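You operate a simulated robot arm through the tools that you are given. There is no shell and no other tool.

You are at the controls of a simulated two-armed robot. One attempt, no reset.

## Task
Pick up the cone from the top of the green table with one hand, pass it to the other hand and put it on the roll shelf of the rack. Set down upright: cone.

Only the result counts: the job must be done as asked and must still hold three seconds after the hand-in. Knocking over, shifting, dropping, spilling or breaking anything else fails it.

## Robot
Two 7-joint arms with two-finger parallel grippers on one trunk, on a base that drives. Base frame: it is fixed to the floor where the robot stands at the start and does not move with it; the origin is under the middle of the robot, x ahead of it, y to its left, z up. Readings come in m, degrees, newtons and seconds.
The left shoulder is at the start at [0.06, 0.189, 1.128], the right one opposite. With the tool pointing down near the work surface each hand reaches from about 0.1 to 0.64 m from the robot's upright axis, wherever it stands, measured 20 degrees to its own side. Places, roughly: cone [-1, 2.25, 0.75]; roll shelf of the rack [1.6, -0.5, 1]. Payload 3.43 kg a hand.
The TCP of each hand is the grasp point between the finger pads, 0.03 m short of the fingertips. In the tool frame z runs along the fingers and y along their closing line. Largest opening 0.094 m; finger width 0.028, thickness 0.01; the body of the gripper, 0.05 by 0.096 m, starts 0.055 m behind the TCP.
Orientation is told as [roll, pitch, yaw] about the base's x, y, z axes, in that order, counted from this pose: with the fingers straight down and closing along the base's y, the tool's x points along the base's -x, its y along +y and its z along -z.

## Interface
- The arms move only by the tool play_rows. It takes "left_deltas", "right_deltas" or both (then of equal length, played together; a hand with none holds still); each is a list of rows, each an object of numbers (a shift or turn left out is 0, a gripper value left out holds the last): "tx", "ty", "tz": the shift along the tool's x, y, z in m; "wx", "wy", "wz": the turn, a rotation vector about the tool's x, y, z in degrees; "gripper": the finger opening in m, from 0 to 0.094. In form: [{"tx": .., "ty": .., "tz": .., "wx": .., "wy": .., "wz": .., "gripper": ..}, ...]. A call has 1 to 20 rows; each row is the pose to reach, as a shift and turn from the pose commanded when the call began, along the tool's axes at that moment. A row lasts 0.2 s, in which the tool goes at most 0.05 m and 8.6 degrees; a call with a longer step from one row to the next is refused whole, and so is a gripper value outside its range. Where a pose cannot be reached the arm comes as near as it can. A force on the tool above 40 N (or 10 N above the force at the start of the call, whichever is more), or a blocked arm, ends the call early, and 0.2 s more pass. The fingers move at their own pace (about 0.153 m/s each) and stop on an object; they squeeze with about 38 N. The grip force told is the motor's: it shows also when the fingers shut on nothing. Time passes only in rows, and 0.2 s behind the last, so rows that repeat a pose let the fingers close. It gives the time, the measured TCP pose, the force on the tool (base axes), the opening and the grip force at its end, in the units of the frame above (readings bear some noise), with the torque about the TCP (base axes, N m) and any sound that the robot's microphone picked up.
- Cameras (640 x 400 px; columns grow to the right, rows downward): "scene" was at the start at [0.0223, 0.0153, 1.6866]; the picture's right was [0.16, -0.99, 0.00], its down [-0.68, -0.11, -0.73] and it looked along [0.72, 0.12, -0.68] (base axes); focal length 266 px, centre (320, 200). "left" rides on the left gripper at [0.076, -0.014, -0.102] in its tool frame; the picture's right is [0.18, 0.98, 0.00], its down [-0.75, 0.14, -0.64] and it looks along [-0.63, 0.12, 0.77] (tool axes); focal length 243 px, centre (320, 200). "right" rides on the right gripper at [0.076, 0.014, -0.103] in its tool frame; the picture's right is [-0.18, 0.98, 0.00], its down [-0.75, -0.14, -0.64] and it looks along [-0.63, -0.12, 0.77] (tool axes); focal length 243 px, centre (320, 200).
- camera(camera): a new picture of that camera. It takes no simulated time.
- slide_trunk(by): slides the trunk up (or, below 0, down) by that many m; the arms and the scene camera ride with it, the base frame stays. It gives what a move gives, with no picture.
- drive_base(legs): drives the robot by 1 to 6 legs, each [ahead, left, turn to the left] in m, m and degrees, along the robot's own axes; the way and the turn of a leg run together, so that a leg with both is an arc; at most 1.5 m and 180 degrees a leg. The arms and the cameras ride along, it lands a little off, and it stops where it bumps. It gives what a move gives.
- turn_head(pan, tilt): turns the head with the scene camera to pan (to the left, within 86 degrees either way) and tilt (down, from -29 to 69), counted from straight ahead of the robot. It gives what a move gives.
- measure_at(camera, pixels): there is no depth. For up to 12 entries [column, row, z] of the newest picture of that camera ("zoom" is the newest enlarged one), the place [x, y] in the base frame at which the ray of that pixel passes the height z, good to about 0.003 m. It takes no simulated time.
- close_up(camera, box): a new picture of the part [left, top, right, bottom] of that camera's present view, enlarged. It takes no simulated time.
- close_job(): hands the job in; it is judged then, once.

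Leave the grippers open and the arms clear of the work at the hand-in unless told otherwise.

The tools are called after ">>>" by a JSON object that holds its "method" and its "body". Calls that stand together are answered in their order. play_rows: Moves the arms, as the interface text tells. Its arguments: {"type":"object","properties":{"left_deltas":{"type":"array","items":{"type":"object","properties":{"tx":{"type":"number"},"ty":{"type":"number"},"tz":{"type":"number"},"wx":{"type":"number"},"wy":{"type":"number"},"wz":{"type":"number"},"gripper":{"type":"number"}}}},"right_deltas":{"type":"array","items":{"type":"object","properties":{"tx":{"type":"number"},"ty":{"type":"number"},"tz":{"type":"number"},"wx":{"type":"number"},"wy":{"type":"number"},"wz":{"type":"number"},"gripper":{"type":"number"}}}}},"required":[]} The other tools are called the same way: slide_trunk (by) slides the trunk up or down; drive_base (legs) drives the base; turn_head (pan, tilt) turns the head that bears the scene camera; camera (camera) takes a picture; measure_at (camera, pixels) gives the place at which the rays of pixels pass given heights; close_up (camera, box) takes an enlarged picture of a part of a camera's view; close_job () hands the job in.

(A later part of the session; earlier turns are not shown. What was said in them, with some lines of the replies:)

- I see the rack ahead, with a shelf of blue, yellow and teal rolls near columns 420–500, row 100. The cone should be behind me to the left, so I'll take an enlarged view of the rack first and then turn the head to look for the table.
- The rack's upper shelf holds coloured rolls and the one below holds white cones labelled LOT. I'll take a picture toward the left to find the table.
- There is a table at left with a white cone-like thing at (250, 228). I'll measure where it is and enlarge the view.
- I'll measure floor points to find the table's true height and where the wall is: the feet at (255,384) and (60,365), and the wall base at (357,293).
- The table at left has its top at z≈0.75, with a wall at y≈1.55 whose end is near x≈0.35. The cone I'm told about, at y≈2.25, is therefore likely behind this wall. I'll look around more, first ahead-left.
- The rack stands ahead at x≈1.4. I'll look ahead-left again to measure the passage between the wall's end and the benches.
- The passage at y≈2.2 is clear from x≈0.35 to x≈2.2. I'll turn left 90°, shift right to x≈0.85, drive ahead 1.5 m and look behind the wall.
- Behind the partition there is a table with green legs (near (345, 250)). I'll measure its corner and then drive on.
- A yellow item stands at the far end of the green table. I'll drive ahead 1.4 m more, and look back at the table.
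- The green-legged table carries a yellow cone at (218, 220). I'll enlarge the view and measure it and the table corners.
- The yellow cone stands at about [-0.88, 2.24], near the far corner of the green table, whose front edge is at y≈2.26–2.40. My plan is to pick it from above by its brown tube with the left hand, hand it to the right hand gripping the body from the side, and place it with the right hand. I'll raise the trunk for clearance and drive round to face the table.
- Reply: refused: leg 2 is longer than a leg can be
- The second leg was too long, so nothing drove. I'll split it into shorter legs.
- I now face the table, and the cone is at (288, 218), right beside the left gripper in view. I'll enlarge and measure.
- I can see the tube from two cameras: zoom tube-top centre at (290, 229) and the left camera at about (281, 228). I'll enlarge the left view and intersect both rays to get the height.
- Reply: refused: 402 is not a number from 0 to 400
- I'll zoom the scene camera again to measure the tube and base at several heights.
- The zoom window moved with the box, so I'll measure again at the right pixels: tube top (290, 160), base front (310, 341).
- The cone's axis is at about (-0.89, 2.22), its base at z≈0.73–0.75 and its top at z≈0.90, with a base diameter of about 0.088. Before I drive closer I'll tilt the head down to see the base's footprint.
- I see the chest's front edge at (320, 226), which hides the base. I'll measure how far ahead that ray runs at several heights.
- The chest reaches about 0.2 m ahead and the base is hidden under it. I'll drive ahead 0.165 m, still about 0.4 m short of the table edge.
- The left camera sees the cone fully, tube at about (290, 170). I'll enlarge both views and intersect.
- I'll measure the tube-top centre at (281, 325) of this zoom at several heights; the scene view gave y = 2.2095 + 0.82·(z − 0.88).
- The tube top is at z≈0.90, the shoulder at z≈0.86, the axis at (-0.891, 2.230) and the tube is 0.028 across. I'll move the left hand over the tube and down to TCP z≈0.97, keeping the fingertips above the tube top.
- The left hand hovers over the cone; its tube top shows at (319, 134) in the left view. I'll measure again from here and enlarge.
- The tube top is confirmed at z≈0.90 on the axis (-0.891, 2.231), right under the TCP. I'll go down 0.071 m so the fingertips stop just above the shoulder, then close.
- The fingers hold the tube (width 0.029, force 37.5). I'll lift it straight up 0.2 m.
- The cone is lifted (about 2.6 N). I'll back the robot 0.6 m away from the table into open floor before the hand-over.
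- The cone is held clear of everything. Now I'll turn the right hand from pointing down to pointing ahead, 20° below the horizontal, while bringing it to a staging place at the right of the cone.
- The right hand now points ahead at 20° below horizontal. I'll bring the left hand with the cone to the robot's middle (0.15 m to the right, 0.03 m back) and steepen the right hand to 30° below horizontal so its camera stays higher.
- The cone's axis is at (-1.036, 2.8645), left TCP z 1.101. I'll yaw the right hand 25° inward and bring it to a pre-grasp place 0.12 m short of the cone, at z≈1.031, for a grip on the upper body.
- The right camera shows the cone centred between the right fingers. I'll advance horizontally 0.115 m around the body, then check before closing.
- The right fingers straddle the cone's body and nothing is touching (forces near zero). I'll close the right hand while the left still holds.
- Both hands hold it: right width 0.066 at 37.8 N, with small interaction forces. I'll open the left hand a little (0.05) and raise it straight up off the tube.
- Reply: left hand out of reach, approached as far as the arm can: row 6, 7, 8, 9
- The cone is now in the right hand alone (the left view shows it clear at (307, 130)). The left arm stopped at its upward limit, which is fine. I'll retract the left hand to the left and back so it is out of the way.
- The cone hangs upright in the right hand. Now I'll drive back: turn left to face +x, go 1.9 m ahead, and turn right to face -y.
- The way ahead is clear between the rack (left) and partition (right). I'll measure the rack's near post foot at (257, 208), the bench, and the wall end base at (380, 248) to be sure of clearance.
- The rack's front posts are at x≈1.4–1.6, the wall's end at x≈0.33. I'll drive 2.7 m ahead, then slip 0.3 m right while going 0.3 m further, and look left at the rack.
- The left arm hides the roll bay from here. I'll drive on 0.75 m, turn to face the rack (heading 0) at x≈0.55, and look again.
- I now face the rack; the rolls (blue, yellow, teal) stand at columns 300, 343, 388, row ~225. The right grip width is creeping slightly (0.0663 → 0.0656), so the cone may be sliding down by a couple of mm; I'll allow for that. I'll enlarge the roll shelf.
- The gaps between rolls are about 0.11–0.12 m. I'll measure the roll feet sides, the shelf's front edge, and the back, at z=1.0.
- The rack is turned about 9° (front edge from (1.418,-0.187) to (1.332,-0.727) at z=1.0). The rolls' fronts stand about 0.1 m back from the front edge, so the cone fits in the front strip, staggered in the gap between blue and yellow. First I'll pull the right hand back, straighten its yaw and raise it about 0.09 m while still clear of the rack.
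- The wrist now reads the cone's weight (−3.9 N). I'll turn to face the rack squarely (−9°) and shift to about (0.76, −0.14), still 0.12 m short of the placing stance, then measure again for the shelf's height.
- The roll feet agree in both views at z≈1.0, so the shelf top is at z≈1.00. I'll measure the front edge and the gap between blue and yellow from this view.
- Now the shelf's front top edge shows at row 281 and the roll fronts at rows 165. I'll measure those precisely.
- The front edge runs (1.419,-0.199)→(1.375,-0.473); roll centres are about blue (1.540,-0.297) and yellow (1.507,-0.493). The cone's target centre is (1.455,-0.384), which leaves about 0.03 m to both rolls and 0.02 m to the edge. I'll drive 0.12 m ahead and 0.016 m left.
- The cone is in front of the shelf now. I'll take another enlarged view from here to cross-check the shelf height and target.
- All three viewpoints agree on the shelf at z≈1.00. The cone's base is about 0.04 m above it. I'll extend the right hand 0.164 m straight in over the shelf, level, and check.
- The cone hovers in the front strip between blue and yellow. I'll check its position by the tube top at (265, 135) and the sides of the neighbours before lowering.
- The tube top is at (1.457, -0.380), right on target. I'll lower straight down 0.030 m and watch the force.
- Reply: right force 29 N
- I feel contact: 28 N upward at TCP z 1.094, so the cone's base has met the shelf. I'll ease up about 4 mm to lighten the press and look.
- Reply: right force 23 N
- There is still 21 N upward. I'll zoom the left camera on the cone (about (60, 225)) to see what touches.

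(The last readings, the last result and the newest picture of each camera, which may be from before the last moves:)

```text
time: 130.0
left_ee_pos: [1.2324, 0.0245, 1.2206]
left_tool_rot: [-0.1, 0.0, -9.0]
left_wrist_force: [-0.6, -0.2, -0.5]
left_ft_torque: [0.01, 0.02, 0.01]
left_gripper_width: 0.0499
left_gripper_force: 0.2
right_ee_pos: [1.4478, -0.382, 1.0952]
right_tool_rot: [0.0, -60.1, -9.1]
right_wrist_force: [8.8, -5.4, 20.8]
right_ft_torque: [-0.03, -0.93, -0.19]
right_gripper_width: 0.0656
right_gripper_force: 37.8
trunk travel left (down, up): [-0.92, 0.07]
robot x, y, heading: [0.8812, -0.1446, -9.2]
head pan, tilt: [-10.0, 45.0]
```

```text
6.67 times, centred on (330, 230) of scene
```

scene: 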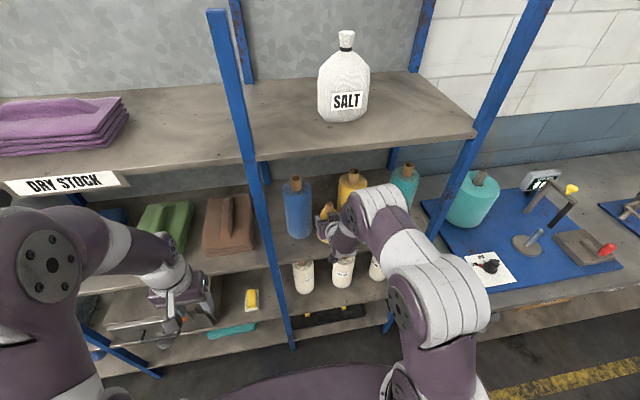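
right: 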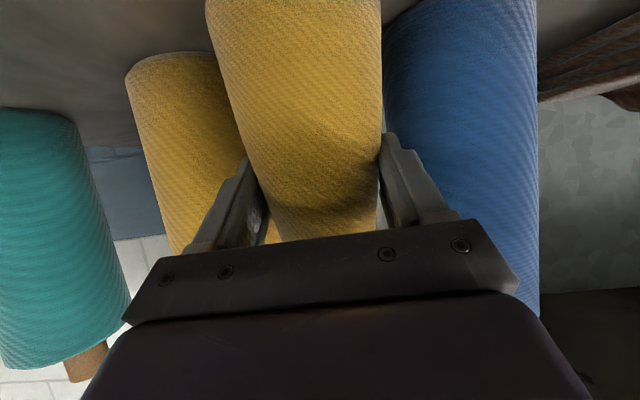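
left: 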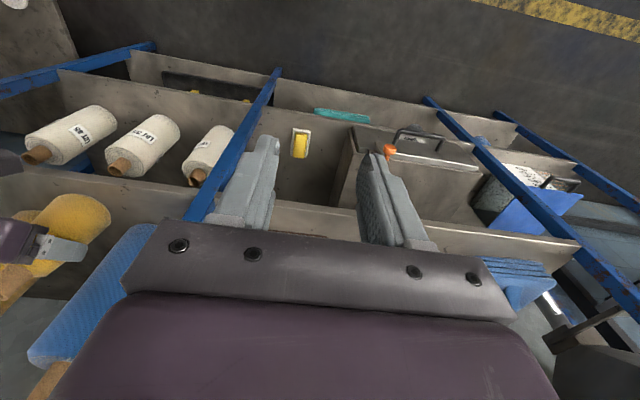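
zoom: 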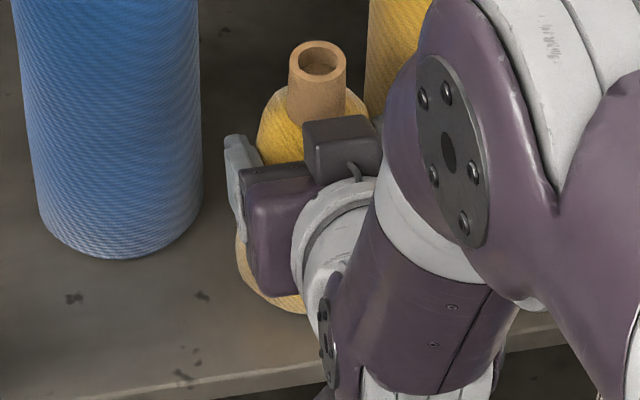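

The cone's base sits on the shelf, well clear of blue and yellow. I'll ease up 2 mm more to shed the preload before opening.

>>> {"method": "play_rows", "body": {"right_deltas": [{"tx": -0.0009, "tz": -0.0005}, {"tx": -0.0017, "tz": -0.001}, {"tx": -0.0017, "tz": -0.001}]}}

```text
time: 130.8
left_ee_pos: [1.2316, 0.0261, 1.2221]
left_tool_rot: [0.0, -0.1, -9.0]
left_wrist_force: [-0.9, 0.5, 0.2]
left_ft_torque: [0.0, -0.04, 0.0]
left_gripper_width: 0.0499
left_gripper_force: 0.2
right_ee_pos: [1.4461, -0.3805, 1.0955]
right_tool_rot: [-0.1, -59.7, -9.0]
right_wrist_force: [5.4, -0.6, 11.0]
right_ft_torque: [0.13, -0.49, -0.06]
right_gripper_width: 0.0656
right_gripper_force: 38.2
trunk travel left (down, up): [-0.92, 0.07]
robot x, y, heading: [0.8857, -0.1388, -9.1]
head pan, tilt: [-10.0, 45.0]
```

The upward force fell to 11 N. One more 1.5 mm up should bring it near zero.

>>> {"method": "play_rows", "body": {"right_deltas": [{"tx": -0.0007, "tz": -0.0004}, {"tx": -0.0013, "tz": -0.0008}, {"tx": -0.0013, "tz": -0.0008}]}}

```text
time: 131.6
left_ee_pos: [1.2324, 0.0244, 1.2212]
left_tool_rot: [-0.1, 0.0, -9.1]
left_wrist_force: [0.3, -0.4, 0.6]
left_ft_torque: [-0.02, 0.0, 0.0]
left_gripper_width: 0.0503
left_gripper_force: 0.0
right_ee_pos: [1.4472, -0.3821, 1.0946]
right_tool_rot: [-0.1, -59.6, -8.9]
right_wrist_force: [0.8, 0.5, -3.1]
right_ft_torque: [-0.04, 0.04, 0.0]
right_gripper_width: 0.0657
right_gripper_force: 37.9
trunk travel left (down, up): [-0.92, 0.07]
robot x, y, heading: [0.8831, -0.14, -9.1]
head pan, tilt: [-10.0, 45.0]
```

The hand now carries just the weight (−3.1 N), so the base is a hair off the shelf. I'll lower 1 mm and open the fingers to 0.084 m, which still leaves room to both rolls.

>>> {"method": "play_rows", "body": {"right_deltas": [{"tx": 0.0009, "tz": 0.0005}, {"tx": 0.0009, "tz": 0.0005}, {"tx": 0.0009, "tz": 0.0005, "gripper": 0.07}, {"tx": 0.0009, "tz": 0.0005, "gripper": 0.077}, {"tx": 0.0009, "tz": 0.0005, "gripper": 0.084}, {"tx": 0.0009, "tz": 0.0005, "gripper": 0.084}]}}

>>> {"method": "camera", "body": {"camera": "right"}}

>>> {"method": "close_up", "body": {"camera": "scene", "box": [290, 180, 370, 230]}}

>>> {"method": "close_up", "body": {"camera": "left", "box": [0, 150, 200, 275]}}

```text
time: 133.0
left_ee_pos: [1.2314, 0.0259, 1.2201]
left_tool_rot: [0.1, 0.1, -9.0]
left_wrist_force: [0.2, -0.4, 0.1]
left_ft_torque: [0.02, -0.01, 0.02]
left_gripper_width: 0.0502
left_gripper_force: 0.0
right_ee_pos: [1.4471, -0.3826, 1.0968]
right_tool_rot: [-0.1, -59.8, -9.0]
right_wrist_force: [0.8, -0.7, 0.0]
right_ft_torque: [-0.04, 0.01, 0.04]
right_gripper_width: 0.0841
right_gripper_force: 0.1
trunk travel left (down, up): [-0.92, 0.07]
robot x, y, heading: [0.8851, -0.1377, -9.1]
head pan, tilt: [-10.0, 45.0]
```

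```text
taken
```

right: 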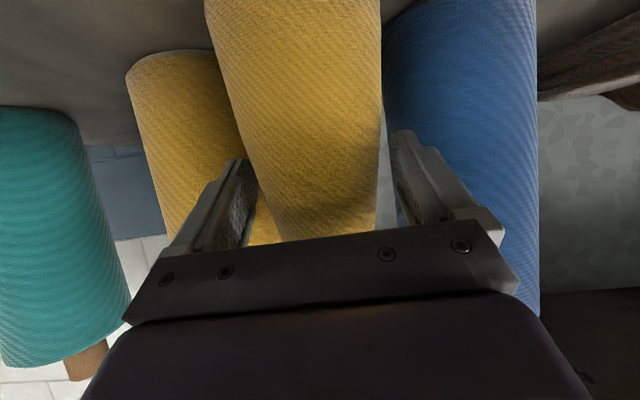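

```text
8.00 times, centred on (330, 205) of scene
```

zoom: 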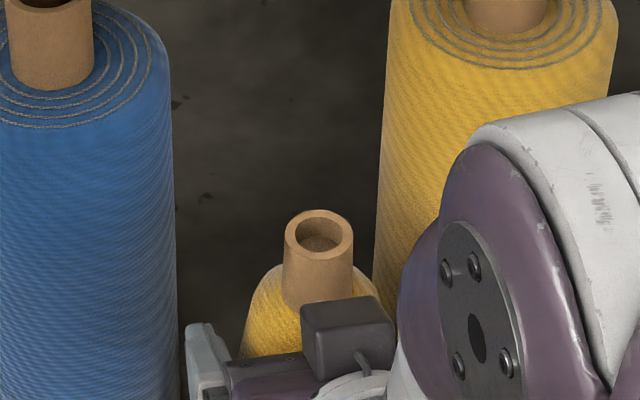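

```text
3.20 times, centred on (100, 212) of left
```

zoom: 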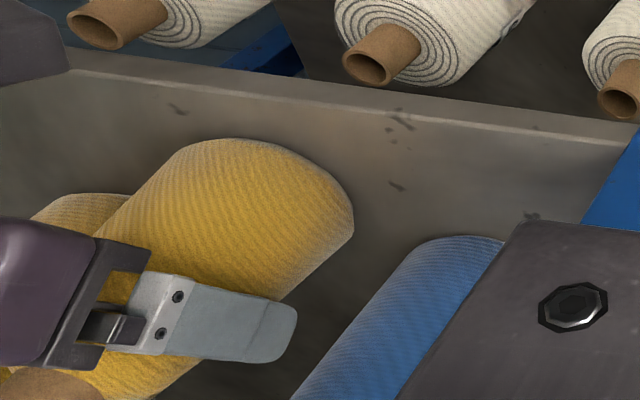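

The cone stands free with the fingers open (forces zero). I'll withdraw the right hand straight back, slowly at first.

>>> {"method": "play_rows", "body": {"right_deltas": [{"tx": 0.005, "tz": -0.00866}, {"tx": 0.01, "tz": -0.01732}, {"tx": 0.0175, "tz": -0.0303}, {"tx": 0.025, "tz": -0.0433}, {"tx": 0.035, "tz": -0.0606}, {"tx": 0.05, "tz": -0.0866}, {"tx": 0.065, "tz": -0.1126}, {"tx": 0.08, "tz": -0.1386}, {"tx": 0.08, "tz": -0.1386}]}}

>>> {"method": "camera", "body": {"camera": "right"}}

>>> {"method": "close_up", "body": {"camera": "scene", "box": [255, 165, 435, 277]}}

```text
time: 135.0
left_ee_pos: [1.2316, 0.0257, 1.2199]
left_tool_rot: [0.1, 0.1, -9.0]
left_wrist_force: [0.7, 0.2, 0.1]
left_ft_torque: [0.0, -0.02, 0.0]
left_gripper_width: 0.0501
left_gripper_force: 0.0
right_ee_pos: [1.29, -0.3568, 1.0967]
right_tool_rot: [0.1, -59.9, -9.0]
right_wrist_force: [-0.7, -0.5, -0.2]
right_ft_torque: [0.01, -0.02, 0.01]
right_gripper_width: 0.0841
right_gripper_force: 0.1
trunk travel left (down, up): [-0.92, 0.07]
robot x, y, heading: [0.8806, -0.143, -9.0]
head pan, tilt: [-10.0, 45.0]
```

```text
taken
```

right: 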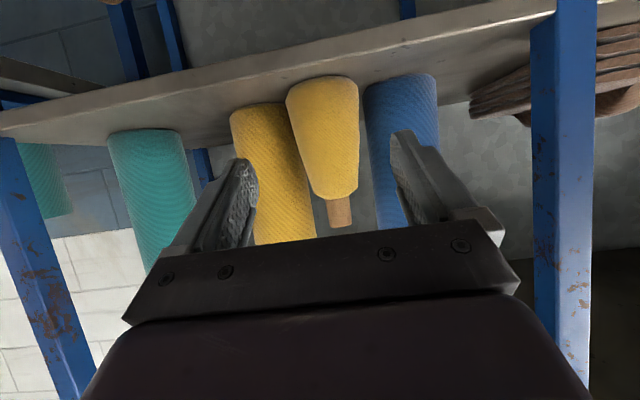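

```text
3.56 times, centred on (345, 221) of scene
```

zoom: 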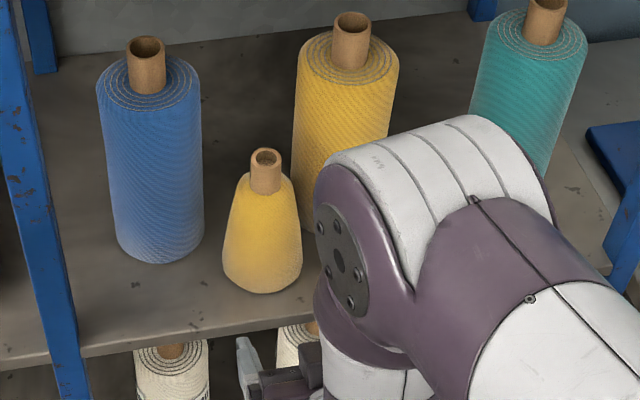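

The cone stands upright on the roll shelf between blue and yellow, nothing else moved. I'll back the robot 0.3 m and open both grippers fully.

>>> {"method": "drive_base", "body": {"legs": [[-0.3, 0, 0]]}}

>>> {"method": "play_rows", "body": {"left_deltas": [{"gripper": 0.094}, {"gripper": 0.094}], "right_deltas": [{"gripper": 0.094}, {"gripper": 0.094}]}}

>>> {"method": "turn_head", "body": {"pan": -5, "tilt": 35}}

>>> {"method": "camera", "body": {"camera": "scene"}}

>>> {"method": "close_up", "body": {"camera": "scene", "box": [280, 160, 440, 260]}}

```text
time: 137.0
left_ee_pos: [0.9392, 0.0726, 1.2206]
left_tool_rot: [0.0, 0.1, -8.9]
left_wrist_force: [-0.5, 0.2, 0.5]
left_ft_torque: [0.02, 0.0, -0.01]
left_gripper_width: 0.0503
left_gripper_force: 0.1
right_ee_pos: [0.9976, -0.311, 1.0964]
right_tool_rot: [-0.1, -59.7, -8.9]
right_wrist_force: [-0.1, -0.1, -0.2]
right_ft_torque: [-0.01, 0.01, -0.02]
right_gripper_width: 0.084
right_gripper_force: 0.0
trunk travel left (down, up): [-0.92, 0.07]
robot x, y, heading: [0.5922, -0.098, -9.0]
head pan, tilt: [-10.0, 45.0]
```

```text
time: 137.6
left_ee_pos: [0.9368, 0.0715, 1.2205]
left_tool_rot: [0.0, 0.0, -8.8]
left_wrist_force: [-0.8, -0.3, -0.5]
left_ft_torque: [0.01, 0.03, 0.01]
left_gripper_width: 0.0936
left_gripper_force: 0.1
right_ee_pos: [0.9968, -0.3097, 1.0963]
right_tool_rot: [-0.1, -59.9, -8.9]
right_wrist_force: [0.4, -0.1, -0.4]
right_ft_torque: [-0.02, 0.01, 0.02]
right_gripper_width: 0.094
right_gripper_force: 0.2
trunk travel left (down, up): [-0.92, 0.07]
robot x, y, heading: [0.588, -0.095, -8.8]
head pan, tilt: [-10.0, 45.0]
```

```text
time: 138.3
left_ee_pos: [0.9362, 0.0722, 1.2205]
left_tool_rot: [-0.1, 0.1, -8.8]
left_wrist_force: [0.0, 0.9, -0.6]
left_ft_torque: [0.0, 0.01, -0.01]
left_gripper_width: 0.0941
left_gripper_force: 0.1
right_ee_pos: [0.9955, -0.3099, 1.0965]
right_tool_rot: [-0.1, -59.9, -9.0]
right_wrist_force: [0.5, 0.2, 0.8]
right_ft_torque: [0.0, -0.02, 0.02]
right_gripper_width: 0.0941
right_gripper_force: 0.1
trunk travel left (down, up): [-0.92, 0.07]
robot x, y, heading: [0.5903, -0.0936, -9.0]
head pan, tilt: [-5.0, 35.0]
```

```text
taken
```

scene: 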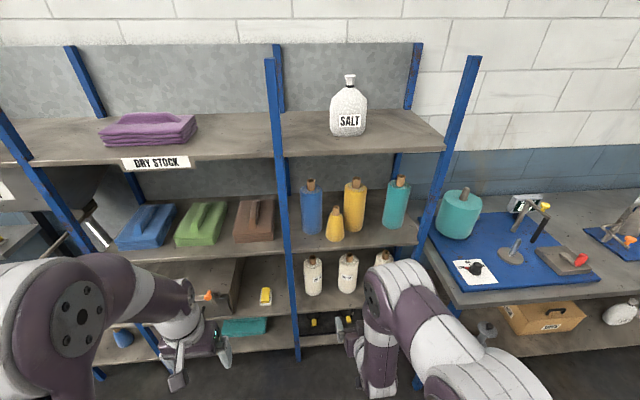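

```text
4.00 times, centred on (360, 210) of scene
```

zoom: 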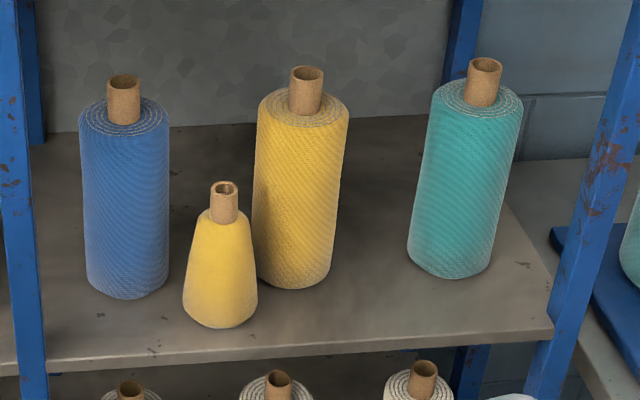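

The cone stands upright on the roll shelf at (220, 255) of the zoom. The rolls are in their places, both grippers are open and the arms are clear. I'll hand the job in.

>>> {"method": "close_job", "body": {}}

```text
The job is handed in.
```

I moved the yellow cone from the green table to the roll shelf of the rack and handed the job in. The hand-in gave no verdict, so I don't yet know how it was judged.

- **Pick and pass:** the left hand lifted the cone by its brown tube. The right hand then took it by the body, and the left hand let go.
- **Placement:** it stands upright in the front strip of the shelf, between the blue and yellow rolls. By my measurements it is about 0.03 m clear of each roll and 0.02 m from the front edge.
- **Other objects:** nothing else looked knocked over or shifted in the last pictures of the rack. The drives reported no bumps.
- **At hand-in:** both grippers were open and the robot stood 0.3 m back from where it placed the cone.
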